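You operate a simulated robot arm through the tools that you are given. There is no shell and no other tool.

Carry out the task below with a simulated robot arm. There is one attempt and no reset: what you move stays moved.

JOB
Slide the green book into its slip case and lay the gold corner guard on the case.
Fine: push till the spine is at the mouth; the guard is in the upper drawer; shut the drawer again.

Only the result counts: the job must be done as asked and must still hold three seconds after the hand-in. Knocking over, shifting, dropping, spilling or breaking anything else fails it.

ROBOT AND FRAMES
A 6-joint arm with a four-finger gripper on a trunk, on a base that drives. Base frame: it is fixed to the floor where the robot stands at the start and does not move with it; the origin is under the middle of the robot, x ahead of it, y to its left, z up. Readings come in mm, degrees, newtons and seconds.
With the tool pointing down near the work surface it reaches from about 140 to 920 mm from the robot's upright axis, wherever it stands. Its first joint turns from -166.0 to 166.0 degrees. Places, roughly: corner guard [-1750, 1500, 1000]; green slip case [-2000, 1250, 750]; red slip case [-2000, 1500, 750]; ring bar [-1750, 1500, 1000]; square green book [-1750, 1250, 750]; square red book [-2000, 1500, 750]; upper green drawer [-1800, 1600, 900]. Payload 3.43 kg.
The TCP is the grasp point between the finger pads, 30 mm short of the fingertips. In the tool frame z runs along the fingers and y along their closing line. The gripper opens to 120 mm. The gripper's body begins 85 mm behind the TCP.
Orientation is told as [roll, pitch, yaw] about the base's x, y, z axes, in that order, counted from this pose: with the fingers straight down and closing along the base's y, the tool's x points along the base's -x, its y along +y and its z along -z.

CONTROLS
- The arm moves only by the tool play_rows. Its argument "series" is a list of rows, each a list of 7 numbers: the closure in counts, from 0 (fully open) to 255 (shut), then the shift along the tool's x, y, z in units of 400 mm (1.0 is 400 mm), then the turn, a rotation vector about the tool's x, y, z in units of 180 degrees (1.0 is 180 degrees). In form: [[gripper, tx, ty, tz, ax, ay, az], ...]. A call has 1 to 20 rows; each row is the pose to reach, as a shift and turn from the pose commanded when the call began, along the tool's axes at that moment. A call with a number of a shift or a turn outside -1 to 1 is refused whole. Rows are played at 5 a second. More than 50 mm and 8.6 degrees between two rows, or a gripper value outside its range, and nothing of the call is played. A pose out of reach is approached as far as the arm can. The call stops where the force on the tool passes 40 N (or 10 N more than at its start, if that is more) or the arm is blocked; 0.2 s more then pass. Each finger halts on what it meets, pressing with about 27 N; the grip force reading is that of the motor and also rises with nothing between the fingers. The clock runs only during rows and for 0.2 s after the last one: add rows that repeat a pose to give the fingers time. It gives the time, the measured TCP pose, the force on the tool (base axes), the opening and the grip force at its end, in the units of the frame above (readings bear some noise), with the torque about the TCP (base axes, N m) and any sound that the robot's microphone picked up, and new pictures: "pictures" is both (left out), scene, wrist or none.
- Cameras (640 x 400 px; columns grow to the right, rows downward): "scene" is now at [63.8, 201, 1479.8]; the picture's right is [-0.15, -0.99, 0.00], its down [-0.54, 0.08, -0.83] and it looks along [0.83, -0.12, -0.55] (base axes); focal length 284 px, centre (320, 200). "wrist" rides on the gripper at [71, -17, -121] in the tool frame; the picture's right is [0.23, 0.97, 0.00], its down [-0.81, 0.19, -0.55] and it looks along [-0.54, 0.13, 0.83] (tool axes); focal length 275 px, centre (320, 200).
- move_column(by): slides the trunk up (or, below 0, down) by that many mm; the arm and the scene camera ride with it, the base frame stays. It gives what a move gives, with no picture.
- steer(legs): drives the robot by 1 to 6 legs, each [ahead, left, turn to the left] in mm, mm and degrees, along the robot's own axes; the way and the turn of a leg run together, so that a leg with both is an arc; at most 1500 mm and 180 degrees a leg. The arm and the cameras ride along, it lands a little off, and it stops where it bumps. It gives what a move gives, and a new picture of the scene camera.
- head_to(pan, tilt): turns the head with the scene camera to pan (to the left, within 120 degrees either way) and tilt (down, from -29 to 69), counted from straight ahead of the robot. It gives what a move gives, and a new picture of the scene camera.
- locate(camera, pixels): for up to 12 pixels [column, row] of the newest picture of that camera ("zoom" is the newest enlarged one), the place [x, y, z] in the base frame of the surface seen there, good to about 2 mm, but the place of the scene camera against the robot may be out by one fixed shift of up to 18 mm in any direction. It takes no simulated time.
- zoom(camera, box): a new picture of the part [left, top, right, bottom] of that camera's present view, enlarged. It takes no simulated time.
- close_job(): hands the job in; it is judged then, once.

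Leave the gripper open and the arm clear of the work at the hand-in unless told otherwise.

The tools are called after "Emit:" as name(argument=value, ...) on one line, values as JSON. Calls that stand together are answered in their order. play_rows: Moves the arm, as the interface text tells. Its arguments: {"type":"object","properties":{"series":{"type":"array"},"pictures":{"type":"string","enum":["both","scene","wrist","none"]}},"required":["series"]} The other tools are called the same way: move_column (by) slides the trunk up or down; steer (legs) drives the base; head_to (pan, tilt) turns the head that bears the scene camera; locate (camera, pixels) gives the place of the surface under pixels of a picture; zoom (camera, box) takes an enlarged picture of a part of a camera's view; close_job () hands the job in.

At the start:

```text
time_s: 0.0
position: [543.9, 60.8, 1043.0]
ee_rot: [0.0, -0.1, 0.0]
force: [0.1, -0.3, -0.7]
moment: [-0.03, -0.01, -0.01]
grip_width: 119.8
gripper_force: 0.1
trunk travel left (down, up): [-50.0, 490.0]
robot x, y, heading: [3.9, -2.5, 0.2]
head pan, tilt: [-8.4, 33.4]
```

scene: 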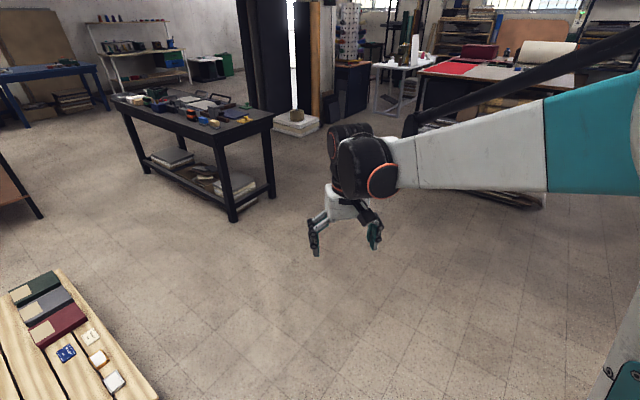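
wrist: 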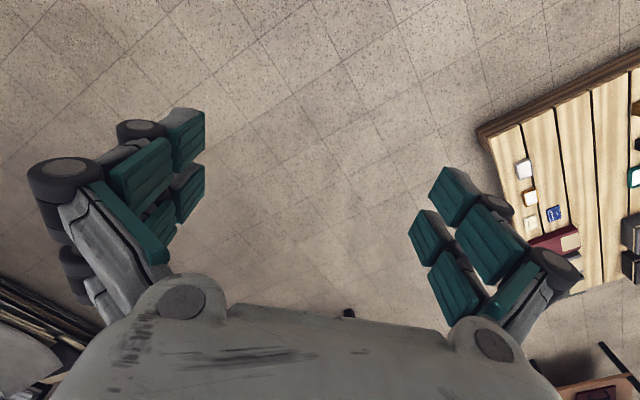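

I see a workshop ahead of the robot. The job's places are behind it to the left, at about 143° bearing. I turn the head that way first.

Emit:
head_to(pan=118, tilt=20)

```text
time_s: 2.1
position: [543.3, 61.1, 1042.8]
ee_rot: [0.0, 0.1, 0.0]
force: [0.2, -0.9, -0.4]
moment: [0.01, -0.01, 0.05]
grip_width: 119.8
gripper_force: 0.0
trunk travel left (down, up): [-50.0, 490.0]
robot x, y, heading: [0.1, -3.6, 0.2]
head pan, tilt: [118.0, 20.0]
```

scene: 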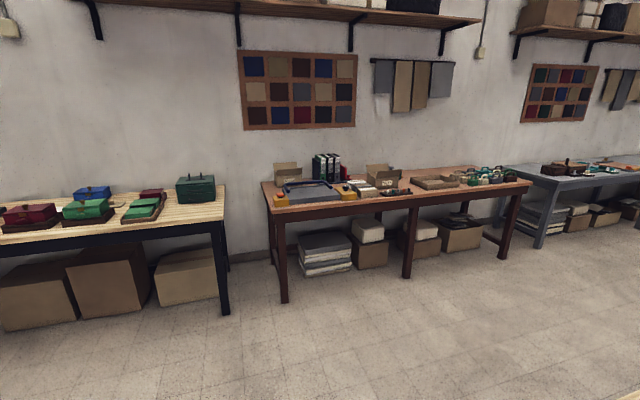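

The pale table at the left (pixels 0-230, 185-240) carries green, red and blue items and a small drawer chest at about (195,188). I enlarge it.

Emit:
zoom(camera="scene", box=[0, 150, 240, 300])

Emit:
locate(camera="scene", pixels=[[30, 215], [85, 210], [92, 193], [148, 208], [152, 194], [195, 188], [222, 205], [180, 215], [60, 237], [225, 310], [20, 200]])

```text
2.67 times, centred on (120, 225) of scene
```

zoom: 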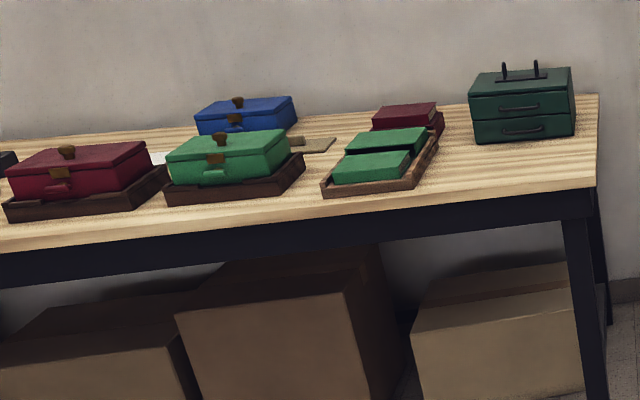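

```text
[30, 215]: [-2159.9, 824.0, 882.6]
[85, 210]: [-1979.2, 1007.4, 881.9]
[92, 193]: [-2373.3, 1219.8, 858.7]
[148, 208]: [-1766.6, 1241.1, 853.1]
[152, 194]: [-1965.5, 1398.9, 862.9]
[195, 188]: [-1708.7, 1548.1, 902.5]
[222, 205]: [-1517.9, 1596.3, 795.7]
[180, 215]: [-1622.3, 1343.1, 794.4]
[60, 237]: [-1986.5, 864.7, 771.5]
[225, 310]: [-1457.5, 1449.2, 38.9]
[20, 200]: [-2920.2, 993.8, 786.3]
```

The work is on the pale table. Before driving, I check the robot's left side for obstacles.

Emit:
head_to(pan=60, tilt=45)

```text
time_s: 3.3
position: [544.0, 60.3, 1041.8]
ee_rot: [0.0, 0.0, 0.0]
force: [-0.1, -0.4, -0.3]
moment: [0.0, 0.01, 0.04]
grip_width: 119.8
gripper_force: 0.0
trunk travel left (down, up): [-50.0, 490.0]
robot x, y, heading: [2.2, -1.2, 0.1]
head pan, tilt: [60.0, 45.0]
```

scene: 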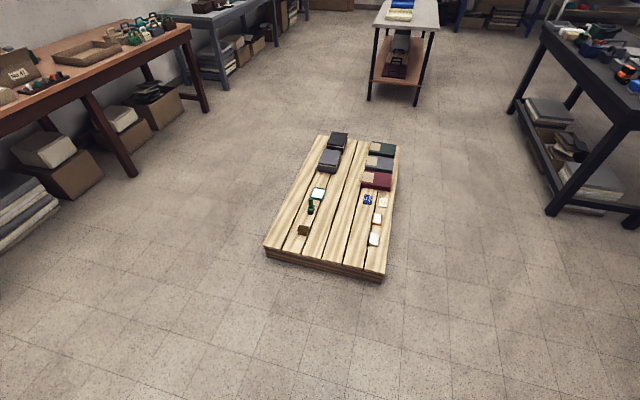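

Emit:
locate(camera="scene", pixels=[[265, 250], [385, 280], [322, 135], [400, 145], [310, 205], [30, 250], [135, 180], [300, 380], [100, 300]])

Emit:
head_to(pan=118, tilt=45)

```text
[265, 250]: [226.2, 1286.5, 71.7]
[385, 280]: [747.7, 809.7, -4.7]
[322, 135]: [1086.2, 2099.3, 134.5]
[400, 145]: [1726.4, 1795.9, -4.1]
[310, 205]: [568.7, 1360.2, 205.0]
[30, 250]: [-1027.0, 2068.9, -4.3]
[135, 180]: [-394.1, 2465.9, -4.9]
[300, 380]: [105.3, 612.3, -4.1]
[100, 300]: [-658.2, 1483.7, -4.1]
```

```text
time_s: 4.6
position: [543.5, 60.9, 1041.2]
ee_rot: [0.0, 0.1, 0.0]
force: [-0.5, 0.1, 0.7]
moment: [0.0, 0.0, -0.06]
grip_width: 120.0
gripper_force: 0.1
trunk travel left (down, up): [-50.0, 490.0]
robot x, y, heading: [1.4, -1.9, 0.0]
head pan, tilt: [118.0, 45.0]
```

scene: 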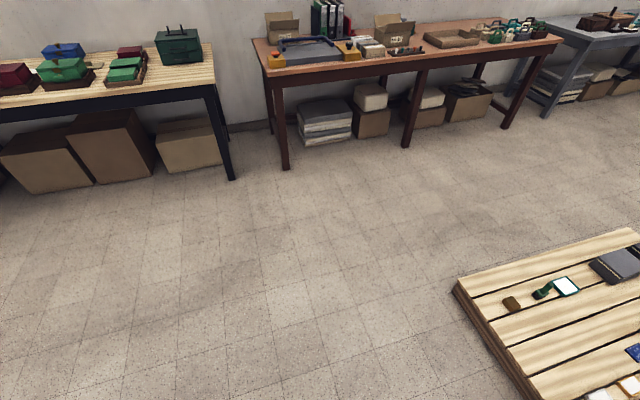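

The floor is clear apart from the low pallet to the left ahead, more than 800 mm away. I turn in place by about 139° to face the pale table and set the head straight ahead.

Emit:
steer(legs=[[0, 0, 139]])

Emit:
head_to(pan=0, tilt=20)

```text
time_s: 10.8
position: [-451.1, 310.9, 1042.3]
ee_rot: [0.0, 0.0, 139.0]
force: [0.4, 0.5, 0.4]
moment: [-0.01, 0.01, 0.03]
grip_width: 120.0
gripper_force: 0.0
trunk travel left (down, up): [-50.0, 490.0]
robot x, y, heading: [0.8, 0.9, 139.3]
head pan, tilt: [118.0, 45.0]
```

scene: 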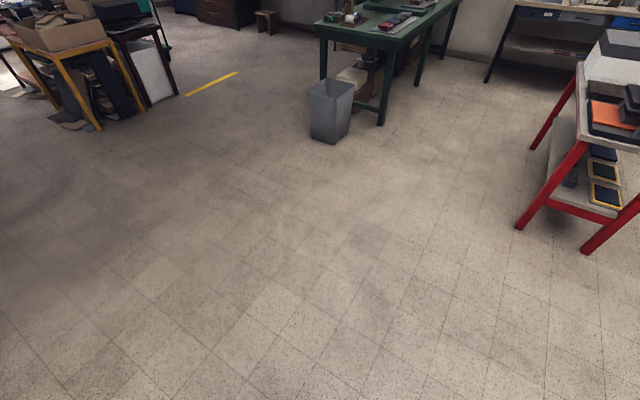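

```text
time_s: 12.7
position: [-450.5, 310.5, 1042.6]
ee_rot: [0.0, -0.1, 138.9]
force: [0.6, -0.4, 0.2]
moment: [0.02, 0.01, -0.01]
grip_width: 119.9
gripper_force: 0.1
trunk travel left (down, up): [-50.0, 490.0]
robot x, y, heading: [-0.9, -0.1, 139.2]
head pan, tilt: [0.0, 20.0]
```

scene: 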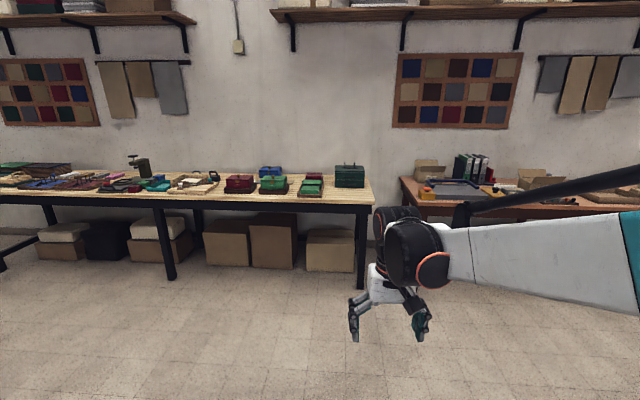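

The table is now straight ahead, its front edge about 2065 mm off. I drive 1300 mm ahead and look again with the arm still short of the table.

Emit:
steer(legs=[[1300, 0, 0]])

Emit:
head_to(pan=0, tilt=35)

```text
time_s: 19.3
position: [-1443.0, 1161.1, 1040.5]
ee_rot: [0.0, 0.0, 139.4]
force: [-0.3, -0.1, 0.6]
moment: [0.01, 0.01, -0.03]
grip_width: 120.3
gripper_force: 0.1
trunk travel left (down, up): [-50.0, 490.0]
robot x, y, heading: [-989.8, 853.7, 139.3]
head pan, tilt: [0.0, 20.0]
```

scene: 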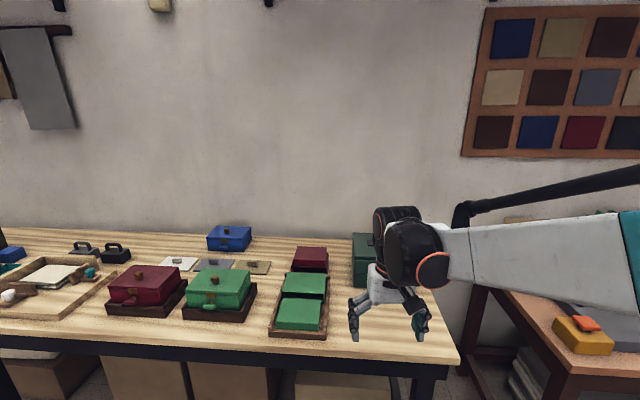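

```text
time_s: 20.1
position: [-1441.6, 1159.5, 1042.2]
ee_rot: [0.1, 0.0, 139.4]
force: [1.0, -0.2, -0.4]
moment: [-0.02, -0.02, -0.01]
grip_width: 120.0
gripper_force: 0.0
trunk travel left (down, up): [-50.0, 490.0]
robot x, y, heading: [-990.2, 853.6, 139.5]
head pan, tilt: [0.0, 35.0]
```

scene: 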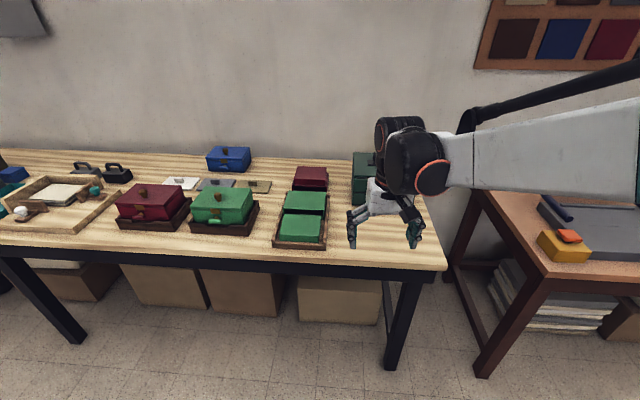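

I look closely at the tray with the green pieces (275-330, 190-245) and the red piece behind it.

Emit:
zoom(camera="scene", box=[250, 140, 410, 260])

Emit:
zoom(camera="scene", box=[100, 140, 280, 260])

```text
3.33 times, centred on (330, 200) of scene
```

zoom: 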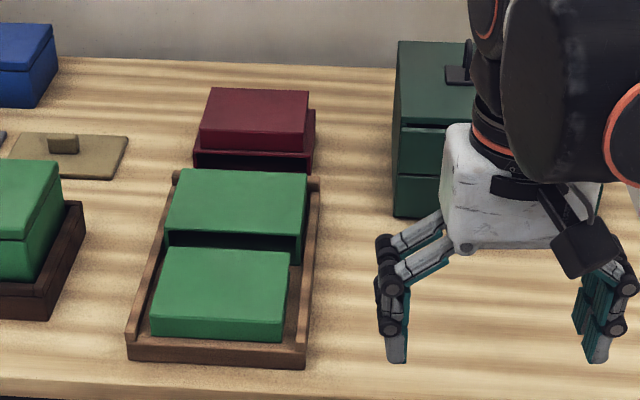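

```text
3.33 times, centred on (190, 200) of scene
```

zoom: 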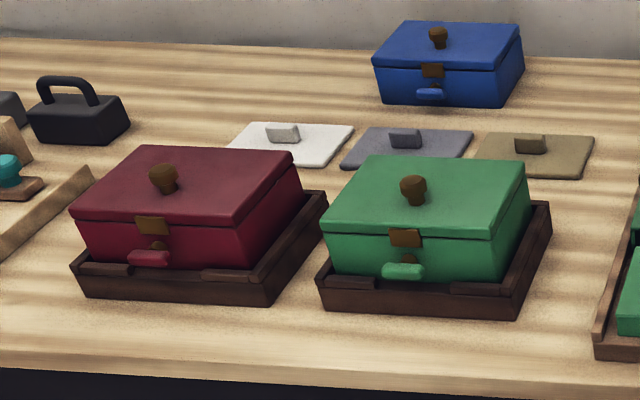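

The green book lies in front of the mouth of the green case, both in a wooden tray whose long axis points away from me. The arm hides the drawer chest, so I move the hand to the right (tool -y) and back, up in free air.

Emit:
play_rows(series=[[0, 0.0, -0.1, 0, 0, 0, 0], [0, 0.02, -0.2, 0, 0, 0, 0], [0, 0.04, -0.3, 0, 0, 0, 0], [0, 0.06, -0.4, 0, 0, 0, 0], [0, 0.08, -0.5, 0, 0, 0, 0], [0, 0.1, -0.6, 0, 0, 0, 0], [0, 0.12, -0.7, 0, 0, 0, 0], [0, 0.14, -0.8, 0, 0, 0, 0], [0, 0.16, -0.9, 0, 0, 0, 0]], pictures="scene")

```text
time_s: 22.1
position: [-1158.8, 1392.1, 1041.3]
ee_rot: [0.0, 0.0, 139.4]
force: [-1.0, -0.1, -0.6]
moment: [-0.01, -0.02, 0.0]
grip_width: 120.1
gripper_force: 0.2
trunk travel left (down, up): [-50.0, 490.0]
robot x, y, heading: [-985.9, 854.4, 139.4]
head pan, tilt: [0.0, 35.0]
```

scene: 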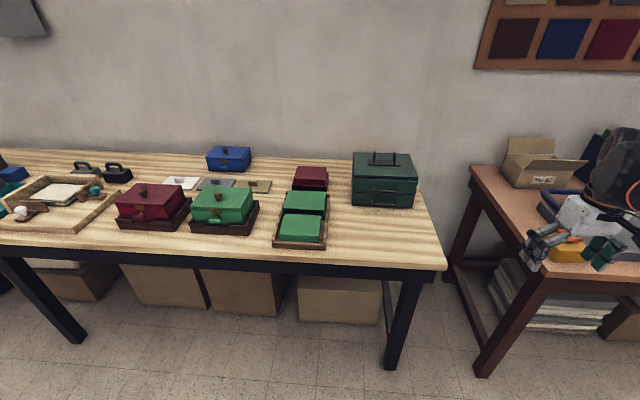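

Emit:
zoom(camera="scene", box=[336, 140, 432, 220])

Emit:
zoom(camera="scene", box=[255, 155, 351, 255])

```text
5.00 times, centred on (384, 180) of scene
```

zoom: 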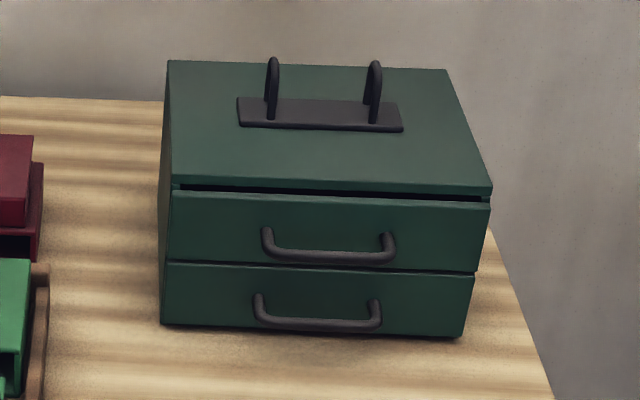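

```text
4.00 times, centred on (303, 205) of scene
```

zoom: 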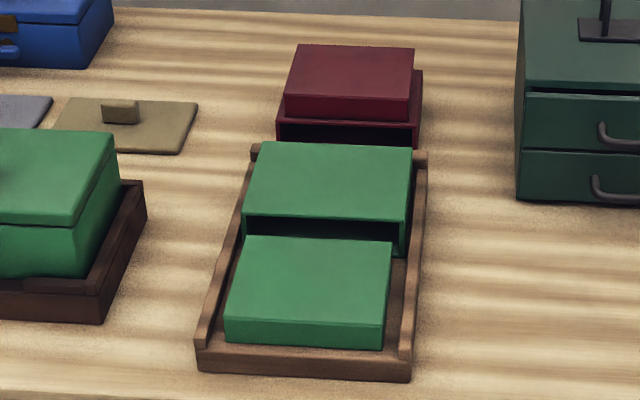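

I measure the tray, book and case in the newest enlarged picture.

Emit:
locate(camera="zoom", pixels=[[250, 240], [388, 245], [231, 315], [381, 321], [305, 335], [265, 147], [408, 151], [248, 212], [404, 217], [404, 240], [305, 365], [418, 250]])

Emit:
locate(camera="zoom", pixels=[[305, 359], [225, 290], [211, 300], [402, 305], [420, 160], [256, 150], [350, 110], [300, 395], [480, 300], [222, 270]])

Emit:
zoom(camera="scene", box=[336, 140, 432, 220])

```text
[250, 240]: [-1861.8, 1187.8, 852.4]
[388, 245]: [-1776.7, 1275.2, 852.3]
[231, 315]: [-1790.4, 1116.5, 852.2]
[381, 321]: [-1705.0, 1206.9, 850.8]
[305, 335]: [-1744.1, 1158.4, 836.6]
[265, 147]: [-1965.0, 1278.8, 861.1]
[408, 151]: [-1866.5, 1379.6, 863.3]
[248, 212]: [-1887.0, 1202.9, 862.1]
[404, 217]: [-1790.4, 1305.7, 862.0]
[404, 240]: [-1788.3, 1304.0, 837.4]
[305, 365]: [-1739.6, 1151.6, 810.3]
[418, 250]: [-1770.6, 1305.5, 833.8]
```

```text
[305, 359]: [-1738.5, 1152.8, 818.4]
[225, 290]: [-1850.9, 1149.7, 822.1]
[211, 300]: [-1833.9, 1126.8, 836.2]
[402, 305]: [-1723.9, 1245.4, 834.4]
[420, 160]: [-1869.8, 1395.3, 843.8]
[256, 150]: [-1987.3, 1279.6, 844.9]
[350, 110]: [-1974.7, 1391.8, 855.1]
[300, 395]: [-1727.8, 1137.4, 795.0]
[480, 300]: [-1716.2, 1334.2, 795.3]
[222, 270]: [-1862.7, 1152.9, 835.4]
```

```text
5.00 times, centred on (384, 180) of scene
```

zoom: 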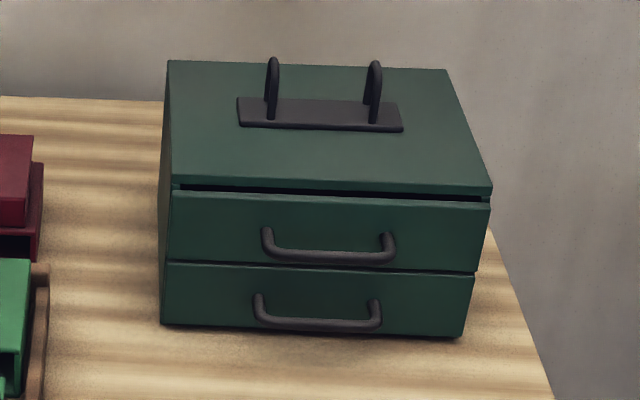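

Next I measure the chest, its handle, and the ring bar in the new enlarged picture.

Emit:
locate(camera="zoom", pixels=[[178, 180], [485, 190], [175, 66], [440, 75], [185, 215], [480, 225], [330, 258], [285, 252], [375, 256], [327, 230], [267, 232], [389, 240]])

Emit:
locate(camera="zoom", pixels=[[185, 195], [180, 255], [470, 268], [175, 270], [460, 330], [315, 325], [242, 115], [398, 125], [272, 62], [375, 66], [250, 300], [420, 160]])

```text
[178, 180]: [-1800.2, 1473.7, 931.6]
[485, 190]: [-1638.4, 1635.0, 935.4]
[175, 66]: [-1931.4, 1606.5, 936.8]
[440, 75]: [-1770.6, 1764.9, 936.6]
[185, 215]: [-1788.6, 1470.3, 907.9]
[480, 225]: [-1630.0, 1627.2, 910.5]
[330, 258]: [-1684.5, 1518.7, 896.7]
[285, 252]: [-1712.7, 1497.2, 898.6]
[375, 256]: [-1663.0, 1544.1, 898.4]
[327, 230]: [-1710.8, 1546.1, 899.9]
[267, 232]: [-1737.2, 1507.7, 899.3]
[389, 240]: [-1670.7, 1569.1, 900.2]
```

```text
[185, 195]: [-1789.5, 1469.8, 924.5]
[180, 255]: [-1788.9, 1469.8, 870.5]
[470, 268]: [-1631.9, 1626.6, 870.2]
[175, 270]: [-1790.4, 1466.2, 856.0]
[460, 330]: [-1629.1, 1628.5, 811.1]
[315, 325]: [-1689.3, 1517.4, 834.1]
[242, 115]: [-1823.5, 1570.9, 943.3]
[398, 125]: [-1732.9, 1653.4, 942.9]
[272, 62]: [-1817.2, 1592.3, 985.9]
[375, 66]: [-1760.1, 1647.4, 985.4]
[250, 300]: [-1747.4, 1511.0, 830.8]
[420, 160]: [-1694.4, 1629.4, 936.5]
```

The chest front runs at about 45°, so the table axis "ahead" is 135°. Drawer front lies at u≈2303 (u = along 135°), handle bar at u≈2267, z≈898; the book front at u≈2062 and the case mouth at u≈2193. I bring the hand back towards the middle before driving so that it stays clear of the brown table.

Emit:
play_rows(series=[[0, 0.0, 0.1, 0, 0, 0, 0], [0, 0.02, 0.2, 0, 0, 0, 0], [0, 0.04, 0.3, 0, 0, 0, 0], [0, 0.06, 0.4, -0.03, 0, 0, 0], [0, 0.08, 0.5, -0.06, 0, 0, 0], [0, 0.1, 0.6, -0.1, 0, 0, 0]], pictures="none")

Emit:
steer(legs=[[0, 0, -4.4], [0, 100, 0], [230, 0, 0]])

```text
time_s: 23.4
position: [-1285.6, 1184.2, 1081.7]
ee_rot: [0.1, 0.0, 139.4]
force: [0.0, 0.0, 0.4]
moment: [0.01, -0.03, -0.04]
grip_width: 119.9
gripper_force: 0.0
trunk travel left (down, up): [-50.0, 490.0]
robot x, y, heading: [-989.2, 856.9, 139.3]
head pan, tilt: [0.0, 35.0]
```

```text
time_s: 26.4
position: [-1494.0, 1298.3, 1082.0]
ee_rot: [0.0, 0.0, 135.1]
force: [-0.6, 0.7, 0.1]
moment: [0.0, -0.01, -0.01]
grip_width: 119.9
gripper_force: 0.1
trunk travel left (down, up): [-50.0, 490.0]
robot x, y, heading: [-1228.5, 947.2, 135.0]
head pan, tilt: [0.0, 35.0]
```

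scene: 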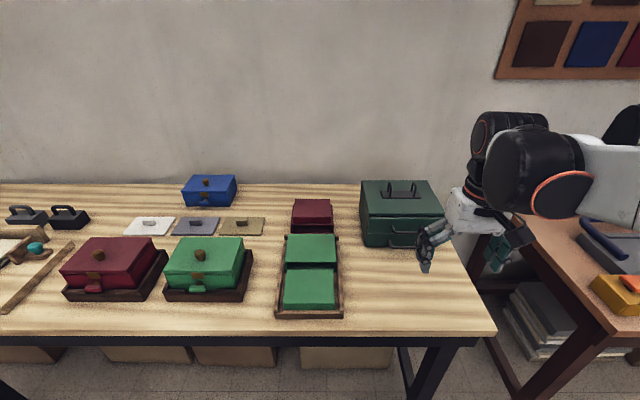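

I am 1538 mm along u, v≈-199. I tilt the head down a bit and re-measure in a closer view.

Emit:
head_to(pan=-8, tilt=42)

Emit:
zoom(camera="scene", box=[270, 150, 430, 290])

```text
time_s: 27.1
position: [-1494.5, 1299.1, 1081.3]
ee_rot: [0.0, 0.1, 135.0]
force: [-0.2, 0.7, -0.2]
moment: [0.0, 0.01, 0.01]
grip_width: 120.1
gripper_force: 0.0
trunk travel left (down, up): [-50.0, 490.0]
robot x, y, heading: [-1225.9, 949.9, 134.9]
head pan, tilt: [-8.0, 42.0]
```

scene: 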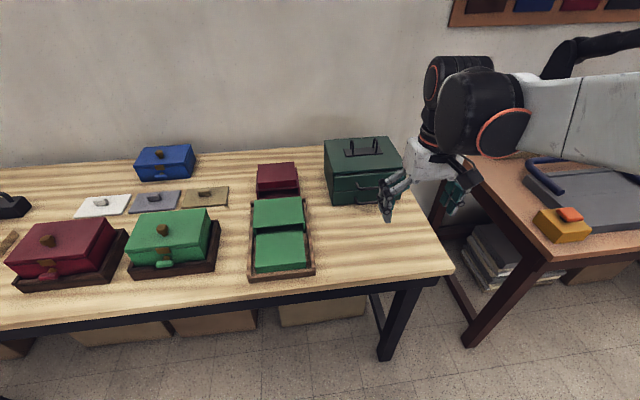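

```text
2.86 times, centred on (350, 220) of scene
```

zoom: 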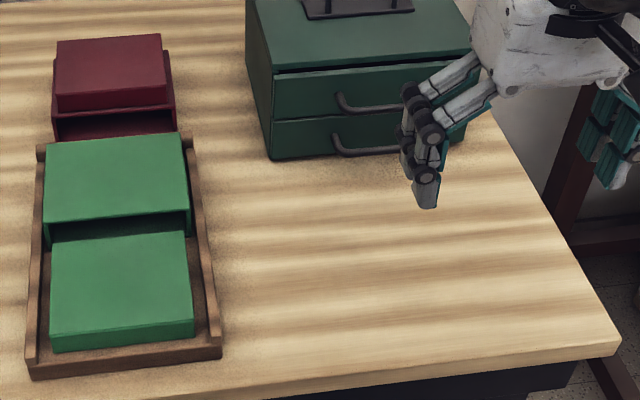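

The hand will now go left above the book (v≈-370) so the wrist camera can look at book and case.

Emit:
play_rows(series=[[0, 0, 0.12, 0, 0, 0, 0], [0, 0, 0.24, 0, 0, 0, 0], [0, 0, 0.36, 0, 0, 0, 0], [0, 0, 0.48, 0, 0, 0, 0], [0, 0, 0.58, 0, 0, 0, 0], [0, 0, 0.58, 0, 0, 0, 0]])

```text
time_s: 28.5
position: [-1657.7, 1135.7, 1082.3]
ee_rot: [0.1, 0.1, 134.9]
force: [0.2, 0.2, 0.2]
moment: [0.0, -0.03, -0.02]
grip_width: 120.1
gripper_force: 0.1
trunk travel left (down, up): [-50.0, 490.0]
robot x, y, heading: [-1222.2, 946.7, 134.8]
head pan, tilt: [-8.0, 42.0]
```

scene: 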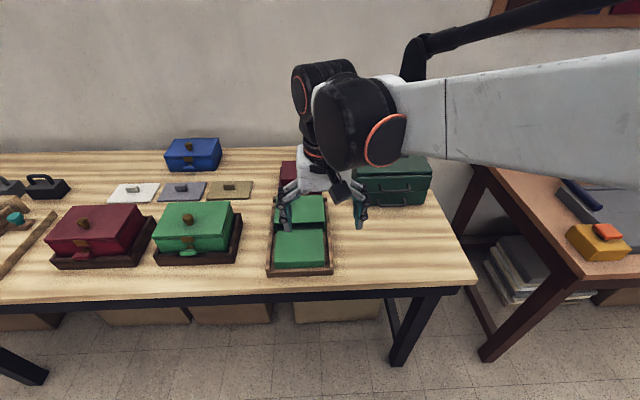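
wrist: 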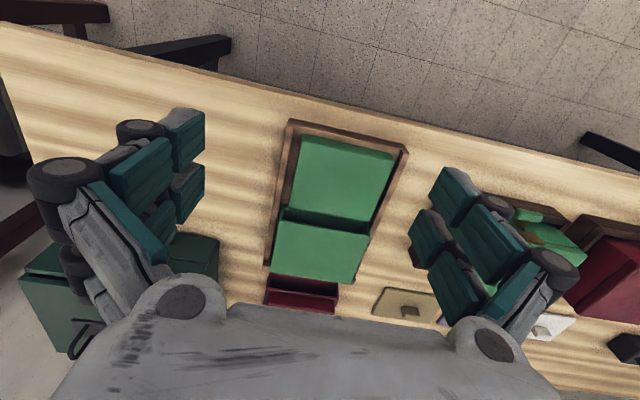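

The wrist view is turned round (its down is ahead). I enlarge the tray there and locate the same corners to calibrate against the scene camera.

Emit:
zoom(camera="wrist", box=[240, 100, 430, 320])

```text
1.82 times, centred on (335, 210) of wrist
```

zoom: 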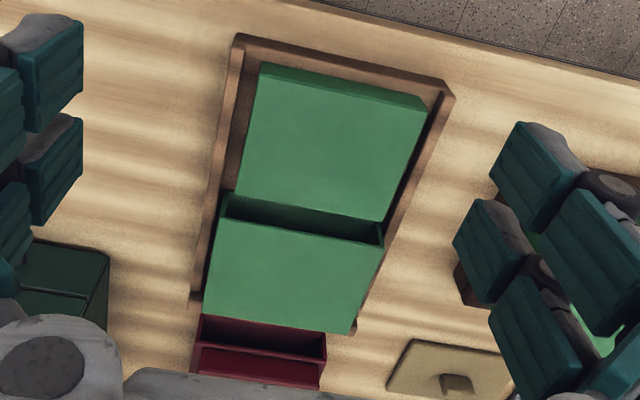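

Emit:
locate(camera="zoom", pixels=[[263, 82], [415, 113], [240, 188], [376, 216], [224, 219], [378, 246], [208, 310], [346, 328], [340, 90], [345, 60], [222, 160], [427, 135]])

Emit:
locate(camera="zoom", pixels=[[245, 45], [445, 90], [240, 100], [218, 100], [232, 130], [438, 120], [432, 105], [300, 225], [300, 210], [195, 298], [357, 330], [300, 78]])

```text
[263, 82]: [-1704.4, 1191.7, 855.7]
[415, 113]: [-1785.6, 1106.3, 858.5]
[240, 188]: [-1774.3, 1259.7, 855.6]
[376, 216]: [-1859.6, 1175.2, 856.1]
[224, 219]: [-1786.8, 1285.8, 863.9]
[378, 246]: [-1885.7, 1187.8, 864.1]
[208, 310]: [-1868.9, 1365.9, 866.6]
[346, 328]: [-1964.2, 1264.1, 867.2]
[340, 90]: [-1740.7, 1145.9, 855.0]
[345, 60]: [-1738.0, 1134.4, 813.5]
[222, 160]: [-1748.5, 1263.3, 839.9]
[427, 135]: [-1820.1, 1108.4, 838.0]
```

```text
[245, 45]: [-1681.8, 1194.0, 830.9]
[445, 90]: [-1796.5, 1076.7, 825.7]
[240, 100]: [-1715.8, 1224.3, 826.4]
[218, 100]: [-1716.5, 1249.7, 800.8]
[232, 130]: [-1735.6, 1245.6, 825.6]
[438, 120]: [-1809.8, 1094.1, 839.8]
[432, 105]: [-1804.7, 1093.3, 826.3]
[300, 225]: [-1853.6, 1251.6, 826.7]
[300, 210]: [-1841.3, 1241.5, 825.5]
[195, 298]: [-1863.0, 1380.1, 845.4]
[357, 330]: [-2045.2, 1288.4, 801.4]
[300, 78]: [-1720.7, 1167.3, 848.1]
```

Wrist readings (trusted) against scene readings show the scene camera is out by about (0, +15, -5) mm. In table axes (u ahead, v right): book front u≈2042, top z≈856, floor z≈826; case mouth u≈2171, centre v≈-424; book centre v≈-423. I lower the hand in front of the book with fingers about 60 mm apart, stopping at z≈900 first.

Emit:
play_rows(series=[[60, -0.03, 0.05, 0.1, 0, 0, 0], [128, -0.06, 0.1, 0.2, 0, 0, 0], [128, -0.08, 0.136, 0.3, 0, 0, 0], [128, -0.08, 0.136, 0.4, 0, 0, 0], [128, -0.08, 0.136, 0.455, 0, 0, 0], [128, -0.08, 0.136, 0.455, 0, 0, 0]])

```text
time_s: 29.9
position: [-1719.4, 1119.3, 899.8]
ee_rot: [0.0, 0.1, 134.9]
force: [0.1, 0.7, -0.9]
moment: [-0.02, -0.02, 0.01]
grip_width: 59.8
gripper_force: 0.1
trunk travel left (down, up): [-50.0, 490.0]
robot x, y, heading: [-1222.6, 944.7, 135.1]
head pan, tilt: [-8.0, 42.0]
```

scene: 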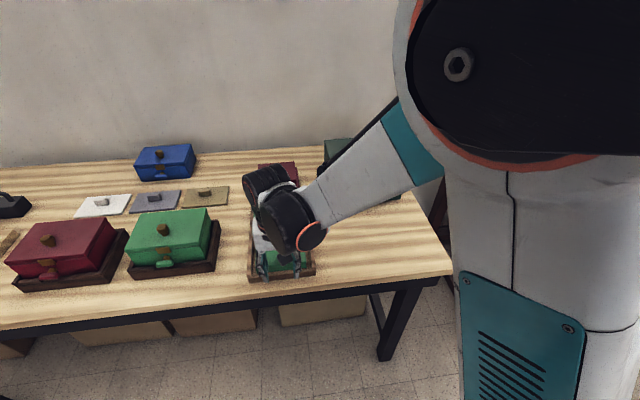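
wrist: 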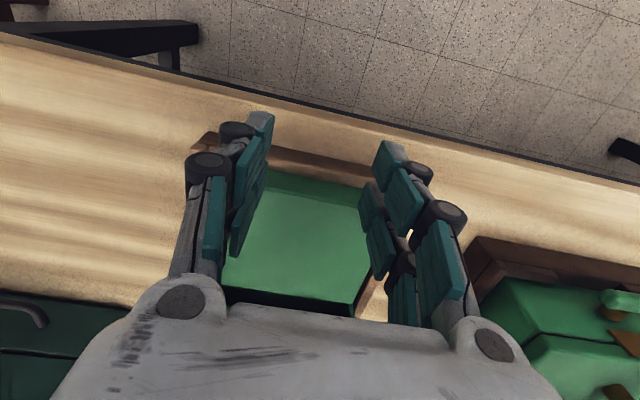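

TCP is at u≈2007, v≈-424, z≈900. I check where the fingertips and the book's front edge are in this wrist view.

Emit:
locate(camera="wrist", pixels=[[262, 118], [385, 148], [268, 150], [385, 180], [275, 178], [350, 197], [300, 175], [280, 160], [320, 165], [205, 140]])

Emit:
zoom(camera="wrist", box=[180, 90, 440, 330])

```text
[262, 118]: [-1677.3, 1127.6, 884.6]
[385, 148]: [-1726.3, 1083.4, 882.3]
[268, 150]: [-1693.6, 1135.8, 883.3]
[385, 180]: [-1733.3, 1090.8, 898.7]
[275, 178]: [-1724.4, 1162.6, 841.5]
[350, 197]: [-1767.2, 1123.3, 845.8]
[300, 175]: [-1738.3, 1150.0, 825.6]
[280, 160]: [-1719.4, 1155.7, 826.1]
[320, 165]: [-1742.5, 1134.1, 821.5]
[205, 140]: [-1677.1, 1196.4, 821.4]
```

```text
1.67 times, centred on (310, 210) of wrist
```

zoom: 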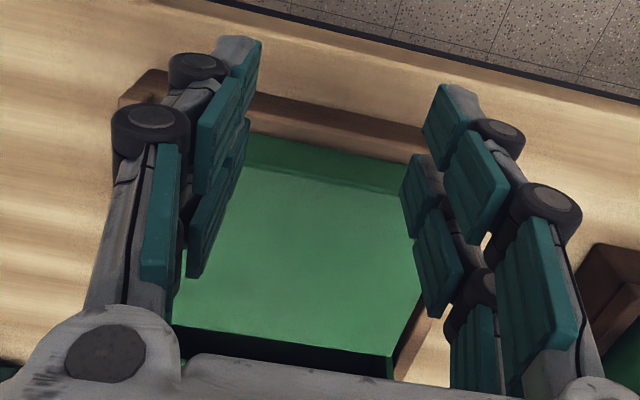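

Book front at u≈2041.5. I lower to TCP z≈861 (tips 5 mm above the tray floor) and push slowly ahead to TCP u≈2050, watching the force.

Emit:
play_rows(series=[[128, 0, 0, 0.05, 0, 0, 0], [128, 0, 0, 0.0975, 0, 0, 0], [128, 0, 0, 0.0975, 0, 0, 0], [128, -0.02, 0, 0.0975, 0, 0, 0], [128, -0.04, 0, 0.0975, 0, 0, 0], [128, -0.055, 0, 0.0975, 0, 0, 0], [128, -0.07, 0, 0.0975, 0, 0, 0], [128, -0.085, 0, 0.0975, 0, 0, 0], [128, -0.1, 0, 0.0975, 0, 0, 0]])

```text
time_s: 31.9
position: [-1747.1, 1147.0, 861.1]
ee_rot: [0.0, 0.0, 135.0]
force: [0.3, -0.7, -1.0]
moment: [-0.02, -0.03, -0.04]
grip_width: 59.8
gripper_force: 0.1
trunk travel left (down, up): [-50.0, 490.0]
robot x, y, heading: [-1222.3, 947.3, 135.1]
head pan, tilt: [-8.0, 42.0]
```

scene: 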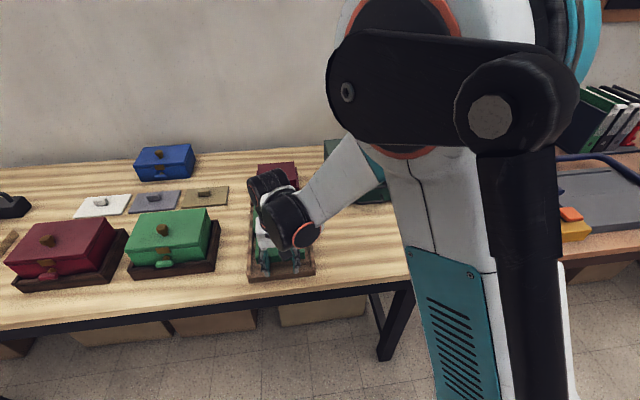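
wrist: 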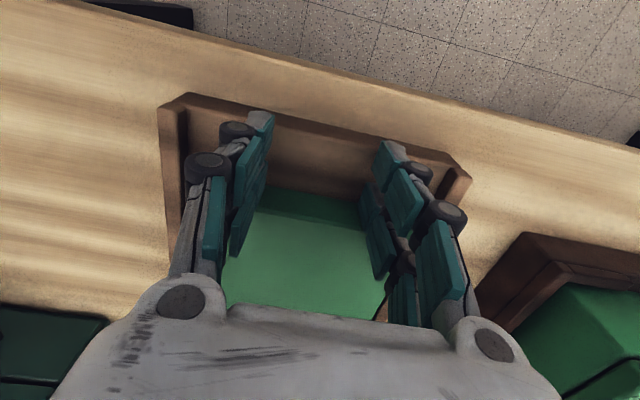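

TCP at u≈2046, force low. I check whether the book front has moved.

Emit:
zoom(camera="wrist", box=[160, 80, 480, 330])

Emit:
locate(camera="wrist", pixels=[[280, 195], [340, 208], [280, 185], [340, 198], [330, 200], [300, 203], [290, 170], [310, 215], [262, 150], [385, 180]])

```text
1.60 times, centred on (320, 205) of wrist
```

zoom: 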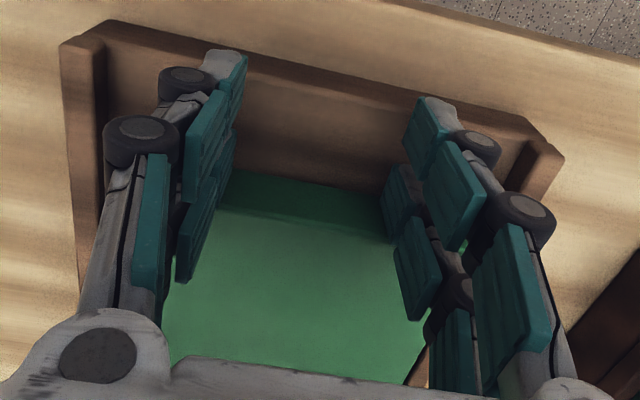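

```text
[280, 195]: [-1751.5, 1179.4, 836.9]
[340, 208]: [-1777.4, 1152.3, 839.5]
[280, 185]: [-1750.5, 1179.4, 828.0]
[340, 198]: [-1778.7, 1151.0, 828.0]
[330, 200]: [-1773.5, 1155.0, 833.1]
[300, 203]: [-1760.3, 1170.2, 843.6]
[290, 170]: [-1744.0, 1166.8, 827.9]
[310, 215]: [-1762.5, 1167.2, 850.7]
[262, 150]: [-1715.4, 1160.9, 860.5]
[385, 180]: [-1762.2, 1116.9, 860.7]
```

The book front now reads u≈2072, so it has moved 30 mm and its back edge is already just inside the mouth with no force. I look at the far side of the fingers, to learn the true contact offset, then push on slowly by 40 mm.

Emit:
locate(camera="wrist", pixels=[[239, 245], [236, 252], [262, 160], [250, 205], [375, 265], [385, 275], [270, 115], [380, 145], [365, 195]])

Emit:
play_rows(series=[[128, -0.0125, 0, 0, 0, 0, 0], [128, -0.025, 0, 0, 0, 0, 0], [128, -0.0375, 0, 0, 0, 0, 0], [128, -0.05, 0, 0, 0, 0, 0], [128, -0.0625, 0, 0, 0, 0, 0], [128, -0.075, 0, 0, 0, 0, 0], [128, -0.0875, 0, 0, 0, 0, 0], [128, -0.1, 0, 0, 0, 0, 0]])

```text
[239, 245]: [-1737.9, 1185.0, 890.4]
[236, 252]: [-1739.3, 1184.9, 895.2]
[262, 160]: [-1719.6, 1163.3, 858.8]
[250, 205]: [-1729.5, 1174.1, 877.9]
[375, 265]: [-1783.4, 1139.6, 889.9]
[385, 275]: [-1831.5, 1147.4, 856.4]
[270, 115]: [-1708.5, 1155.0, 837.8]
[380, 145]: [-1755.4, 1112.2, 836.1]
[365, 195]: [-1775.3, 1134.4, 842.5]
```

```text
time_s: 33.7
position: [-1776.8, 1177.0, 861.0]
ee_rot: [0.0, 0.0, 135.0]
force: [-0.2, -0.6, 0.2]
moment: [0.0, 0.01, -0.01]
grip_width: 59.7
gripper_force: 0.2
trunk travel left (down, up): [-50.0, 490.0]
robot x, y, heading: [-1221.3, 945.8, 135.0]
head pan, tilt: [-8.0, 42.0]
```

scene: 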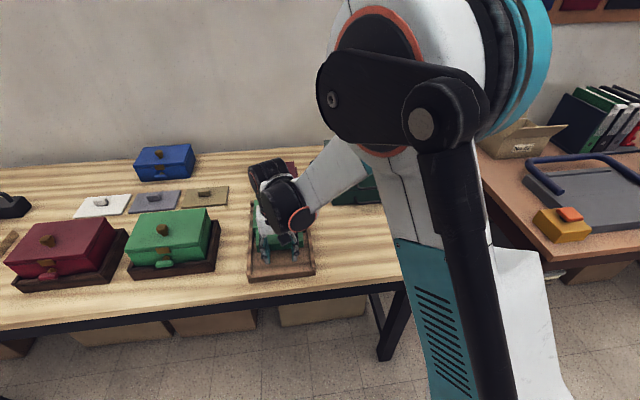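
wrist: 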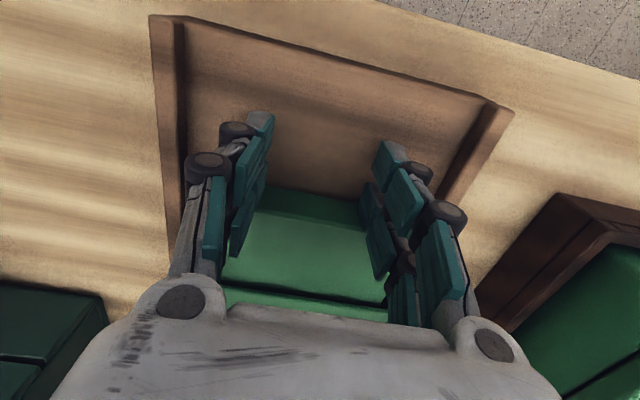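

The case's mouth edge has come into view at the lower part (225-385, 285-305). I locate the book front and the mouth edge.

Emit:
zoom(camera="wrist", box=[200, 150, 420, 330])

Emit:
locate(camera="wrist", pixels=[[280, 195], [340, 208], [300, 203], [310, 215], [250, 292], [300, 298], [350, 302], [280, 292], [240, 275], [370, 290]])

```text
2.22 times, centred on (310, 240) of wrist
```

zoom: 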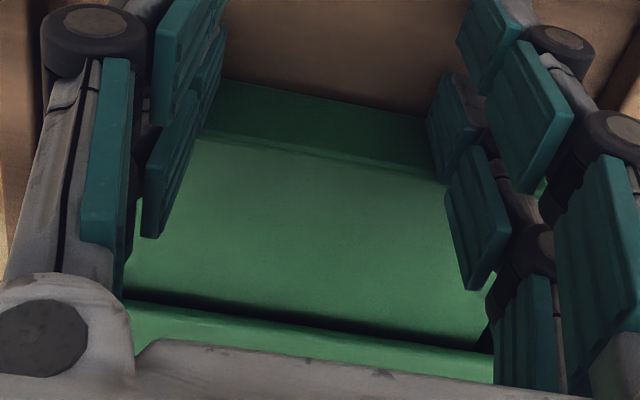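

```text
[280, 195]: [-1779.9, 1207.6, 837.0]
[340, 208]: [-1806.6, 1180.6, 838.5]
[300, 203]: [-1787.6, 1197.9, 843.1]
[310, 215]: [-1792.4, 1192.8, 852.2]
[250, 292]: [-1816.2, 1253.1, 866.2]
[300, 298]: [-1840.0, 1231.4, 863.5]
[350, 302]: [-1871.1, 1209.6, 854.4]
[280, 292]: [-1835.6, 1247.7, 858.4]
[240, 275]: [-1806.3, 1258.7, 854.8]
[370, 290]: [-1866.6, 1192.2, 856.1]
```

The book front (u≈2112) leads the TCP by about 24 mm, so the fingers are effectively that wide. The mouth is at u≈2171, so I push 48 mm more in small steps and then measure for the final bit.

Emit:
play_rows(series=[[128, -0.0125, 0, 0, 0, 0, 0], [128, -0.025, 0, 0, 0, 0, 0], [128, -0.0375, 0, 0, 0, 0, 0], [128, -0.05, 0, 0, 0, 0, 0], [128, -0.0625, 0, 0, 0, 0, 0], [128, -0.075, 0, 0, 0, 0, 0], [128, -0.0875, 0, 0, 0, 0, 0], [128, -0.1, 0, 0, 0, 0, 0], [128, -0.11, 0, 0, 0, 0, 0], [128, -0.12, 0, 0, 0, 0, 0]])

```text
time_s: 35.9
position: [-1810.3, 1210.3, 861.7]
ee_rot: [0.1, 0.1, 135.1]
force: [1.5, -1.1, -0.8]
moment: [-0.05, -0.01, -0.04]
grip_width: 60.1
gripper_force: 0.3
trunk travel left (down, up): [-50.0, 490.0]
robot x, y, heading: [-1222.1, 944.8, 135.1]
head pan, tilt: [-8.0, 42.0]
```

scene: 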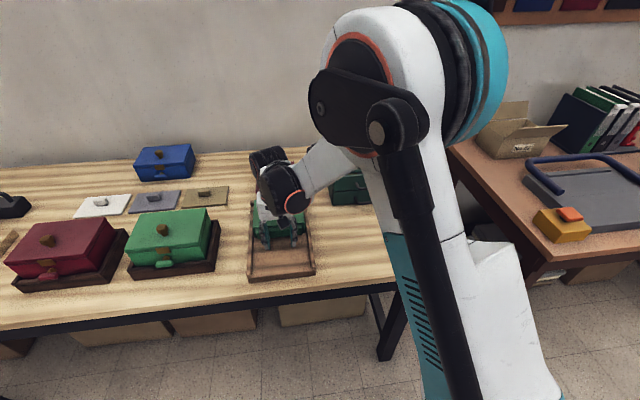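
wrist: 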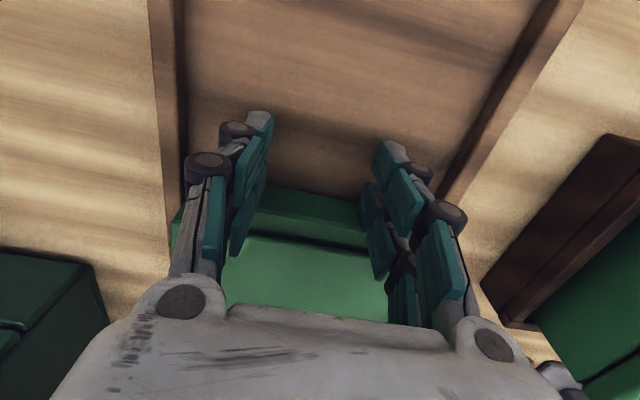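

Emit:
zoom(camera="wrist", box=[230, 160, 400, 280])

Emit:
locate(camera="wrist", pixels=[[280, 195], [340, 208], [300, 203], [310, 215], [280, 222], [310, 228], [340, 236], [300, 238], [280, 245], [340, 250], [260, 232]])

```text
3.33 times, centred on (315, 220) of wrist
```

zoom: 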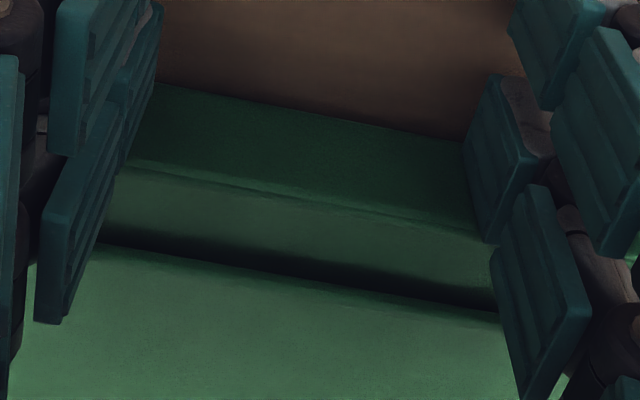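

```text
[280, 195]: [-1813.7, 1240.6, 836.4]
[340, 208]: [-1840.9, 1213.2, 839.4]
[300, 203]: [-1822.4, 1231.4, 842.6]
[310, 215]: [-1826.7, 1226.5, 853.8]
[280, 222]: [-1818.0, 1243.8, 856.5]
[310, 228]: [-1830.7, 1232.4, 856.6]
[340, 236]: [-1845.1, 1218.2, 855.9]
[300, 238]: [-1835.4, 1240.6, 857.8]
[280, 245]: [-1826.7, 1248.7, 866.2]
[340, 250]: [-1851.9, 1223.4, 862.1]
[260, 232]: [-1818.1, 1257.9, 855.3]
```

Book front u≈2159.5, offset 23.7. I measure the mouth edge finely in the zoom (edge near (250,270)).

Emit:
locate(camera="zoom", pixels=[[150, 246], [150, 254], [150, 262], [250, 262], [250, 268], [250, 275], [250, 285], [400, 290], [400, 296], [400, 302], [400, 312], [300, 300]])

Emit:
locate(camera="zoom", pixels=[[150, 165], [250, 180], [400, 210], [300, 150], [300, 190], [300, 195], [300, 200], [400, 170], [200, 120], [300, 260]])

```text
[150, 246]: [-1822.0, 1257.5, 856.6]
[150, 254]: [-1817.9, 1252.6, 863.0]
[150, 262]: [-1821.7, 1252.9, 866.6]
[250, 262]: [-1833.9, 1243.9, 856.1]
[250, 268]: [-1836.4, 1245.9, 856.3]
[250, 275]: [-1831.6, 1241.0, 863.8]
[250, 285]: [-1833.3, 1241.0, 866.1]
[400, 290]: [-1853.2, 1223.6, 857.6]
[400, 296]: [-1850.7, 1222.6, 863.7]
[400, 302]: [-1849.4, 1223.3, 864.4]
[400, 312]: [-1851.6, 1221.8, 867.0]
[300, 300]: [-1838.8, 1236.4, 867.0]
```

```text
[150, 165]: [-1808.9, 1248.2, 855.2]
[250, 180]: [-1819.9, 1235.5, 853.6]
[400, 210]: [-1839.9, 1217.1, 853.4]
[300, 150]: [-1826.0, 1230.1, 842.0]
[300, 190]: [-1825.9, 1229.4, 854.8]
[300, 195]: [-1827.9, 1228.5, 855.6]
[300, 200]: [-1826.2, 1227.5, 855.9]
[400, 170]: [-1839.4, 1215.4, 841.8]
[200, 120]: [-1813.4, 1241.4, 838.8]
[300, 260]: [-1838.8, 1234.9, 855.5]
```

Mouth at u≈2172.4, book front ≈2160.4: 12 mm to go. I push 11.6 mm in small steps.

Emit:
play_rows(series=[[128, -0.008, 0, 0, 0, 0, 0], [128, -0.016, 0, 0, 0, 0, 0], [128, -0.022, 0, 0, 0, 0, 0], [128, -0.026, 0, 0, 0, 0, 0], [128, -0.029, 0, 0, 0, 0, 0], [128, -0.029, 0, 0, 0, 0, 0]])

Emit:
zoom(camera="wrist", box=[230, 160, 400, 280])

```text
time_s: 37.3
position: [-1817.3, 1218.5, 860.8]
ee_rot: [0.0, 0.0, 135.0]
force: [1.1, -1.0, 0.8]
moment: [-0.04, 0.0, 0.05]
grip_width: 59.8
gripper_force: 0.5
trunk travel left (down, up): [-50.0, 490.0]
robot x, y, heading: [-1224.2, 948.0, 134.8]
head pan, tilt: [-8.0, 42.0]
```

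scene: 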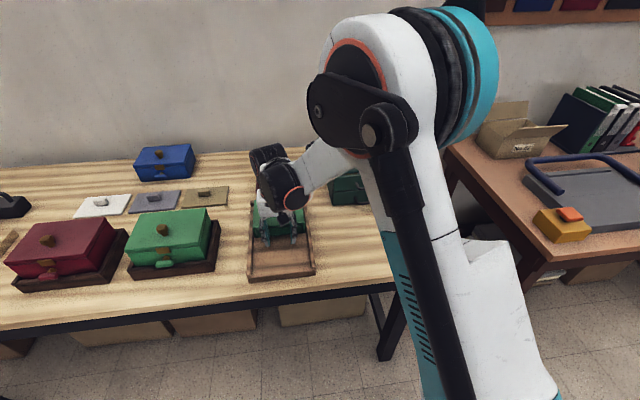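
wrist: 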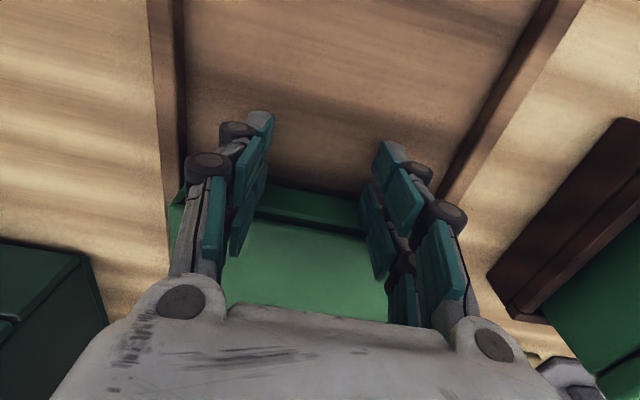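

```text
3.33 times, centred on (315, 220) of wrist
```

zoom: 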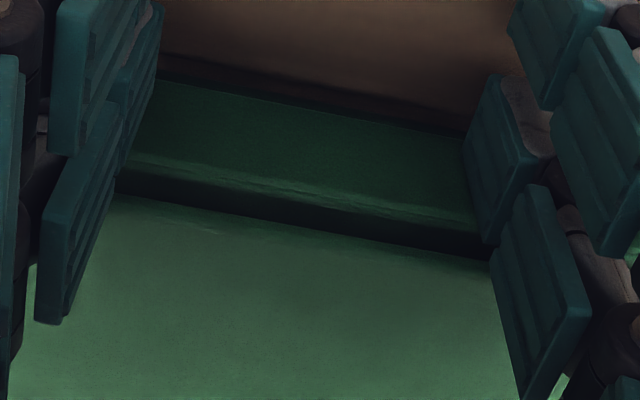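

Emit:
locate(camera="zoom", pixels=[[200, 120], [300, 140], [400, 160], [200, 170], [300, 185], [300, 192], [300, 205], [300, 215], [300, 222], [300, 228], [300, 235], [200, 215]])

Emit:
locate(camera="zoom", pixels=[[400, 235], [400, 240], [400, 245], [200, 195], [200, 200], [200, 205], [200, 208], [400, 250], [450, 215], [150, 155], [400, 200], [400, 212]])

```text
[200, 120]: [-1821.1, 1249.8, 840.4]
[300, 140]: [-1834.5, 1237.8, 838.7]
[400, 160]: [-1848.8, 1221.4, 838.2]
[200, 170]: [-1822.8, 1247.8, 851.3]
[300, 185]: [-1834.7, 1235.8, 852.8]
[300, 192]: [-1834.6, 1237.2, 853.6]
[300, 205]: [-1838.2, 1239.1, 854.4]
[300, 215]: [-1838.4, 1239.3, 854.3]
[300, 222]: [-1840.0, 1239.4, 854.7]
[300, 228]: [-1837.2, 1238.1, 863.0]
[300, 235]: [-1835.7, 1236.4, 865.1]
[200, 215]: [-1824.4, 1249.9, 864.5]
```

```text
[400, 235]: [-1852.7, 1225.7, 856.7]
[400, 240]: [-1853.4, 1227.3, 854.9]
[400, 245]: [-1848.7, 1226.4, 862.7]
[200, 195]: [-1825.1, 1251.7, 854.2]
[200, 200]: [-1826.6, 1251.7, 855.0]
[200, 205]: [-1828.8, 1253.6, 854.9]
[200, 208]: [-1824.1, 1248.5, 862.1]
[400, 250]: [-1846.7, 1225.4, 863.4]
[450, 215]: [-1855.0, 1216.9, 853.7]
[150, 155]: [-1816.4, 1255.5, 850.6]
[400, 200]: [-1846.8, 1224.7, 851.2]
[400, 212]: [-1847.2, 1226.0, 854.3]
```

Book front now u≈2171.5, mouth ≈2173: about 1.5 mm short. I advance 1.2 mm more.

Emit:
play_rows(series=[[128, -0.0015, 0, 0, 0, 0, 0], [128, -0.003, 0, 0, 0, 0, 0], [128, -0.003, 0, 0, 0, 0, 0], [128, -0.003, 0, 0, 0, 0, 0]], pictures="wrist")

Emit:
zoom(camera="wrist", box=[230, 160, 400, 280])

Emit:
locate(camera="zoom", pixels=[[200, 120], [300, 140], [400, 160], [200, 170], [300, 185], [400, 200], [200, 207], [200, 213], [300, 226], [300, 232], [400, 243], [400, 249]])

```text
time_s: 38.3
position: [-1818.0, 1220.1, 860.0]
ee_rot: [0.1, -0.1, 134.9]
force: [0.1, -1.5, 0.6]
moment: [-0.01, 0.0, -0.03]
grip_width: 59.9
gripper_force: 0.0
trunk travel left (down, up): [-50.0, 490.0]
robot x, y, heading: [-1219.8, 944.3, 134.7]
head pan, tilt: [-8.0, 42.0]
```

wrist: 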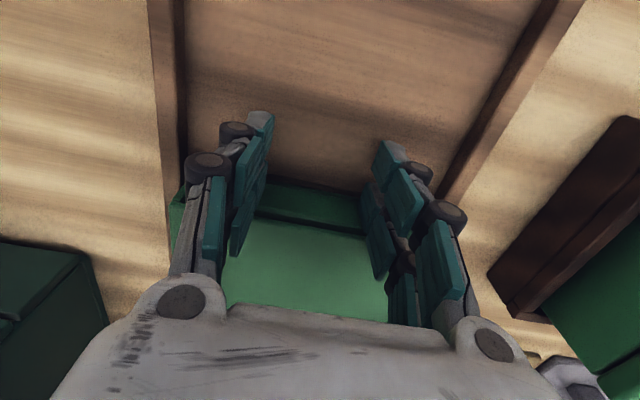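

```text
3.33 times, centred on (315, 220) of wrist
```

zoom: 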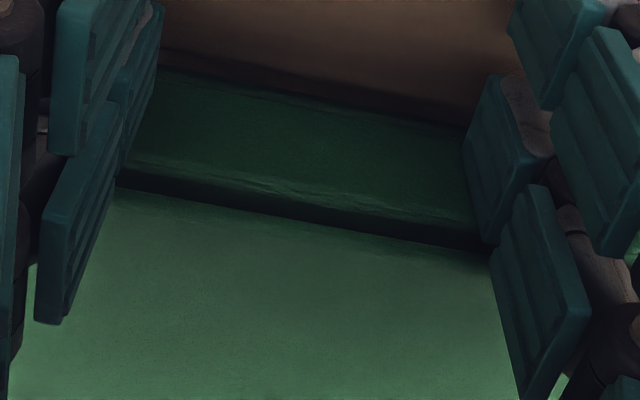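

```text
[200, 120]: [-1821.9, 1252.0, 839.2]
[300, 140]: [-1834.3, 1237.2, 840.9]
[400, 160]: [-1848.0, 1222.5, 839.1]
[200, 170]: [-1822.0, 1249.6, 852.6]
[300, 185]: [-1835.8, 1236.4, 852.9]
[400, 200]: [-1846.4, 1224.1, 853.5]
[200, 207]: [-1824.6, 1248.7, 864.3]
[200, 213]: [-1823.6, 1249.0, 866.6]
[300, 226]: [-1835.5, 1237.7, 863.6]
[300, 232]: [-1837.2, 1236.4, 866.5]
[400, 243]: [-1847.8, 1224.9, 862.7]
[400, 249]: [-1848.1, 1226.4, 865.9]
```

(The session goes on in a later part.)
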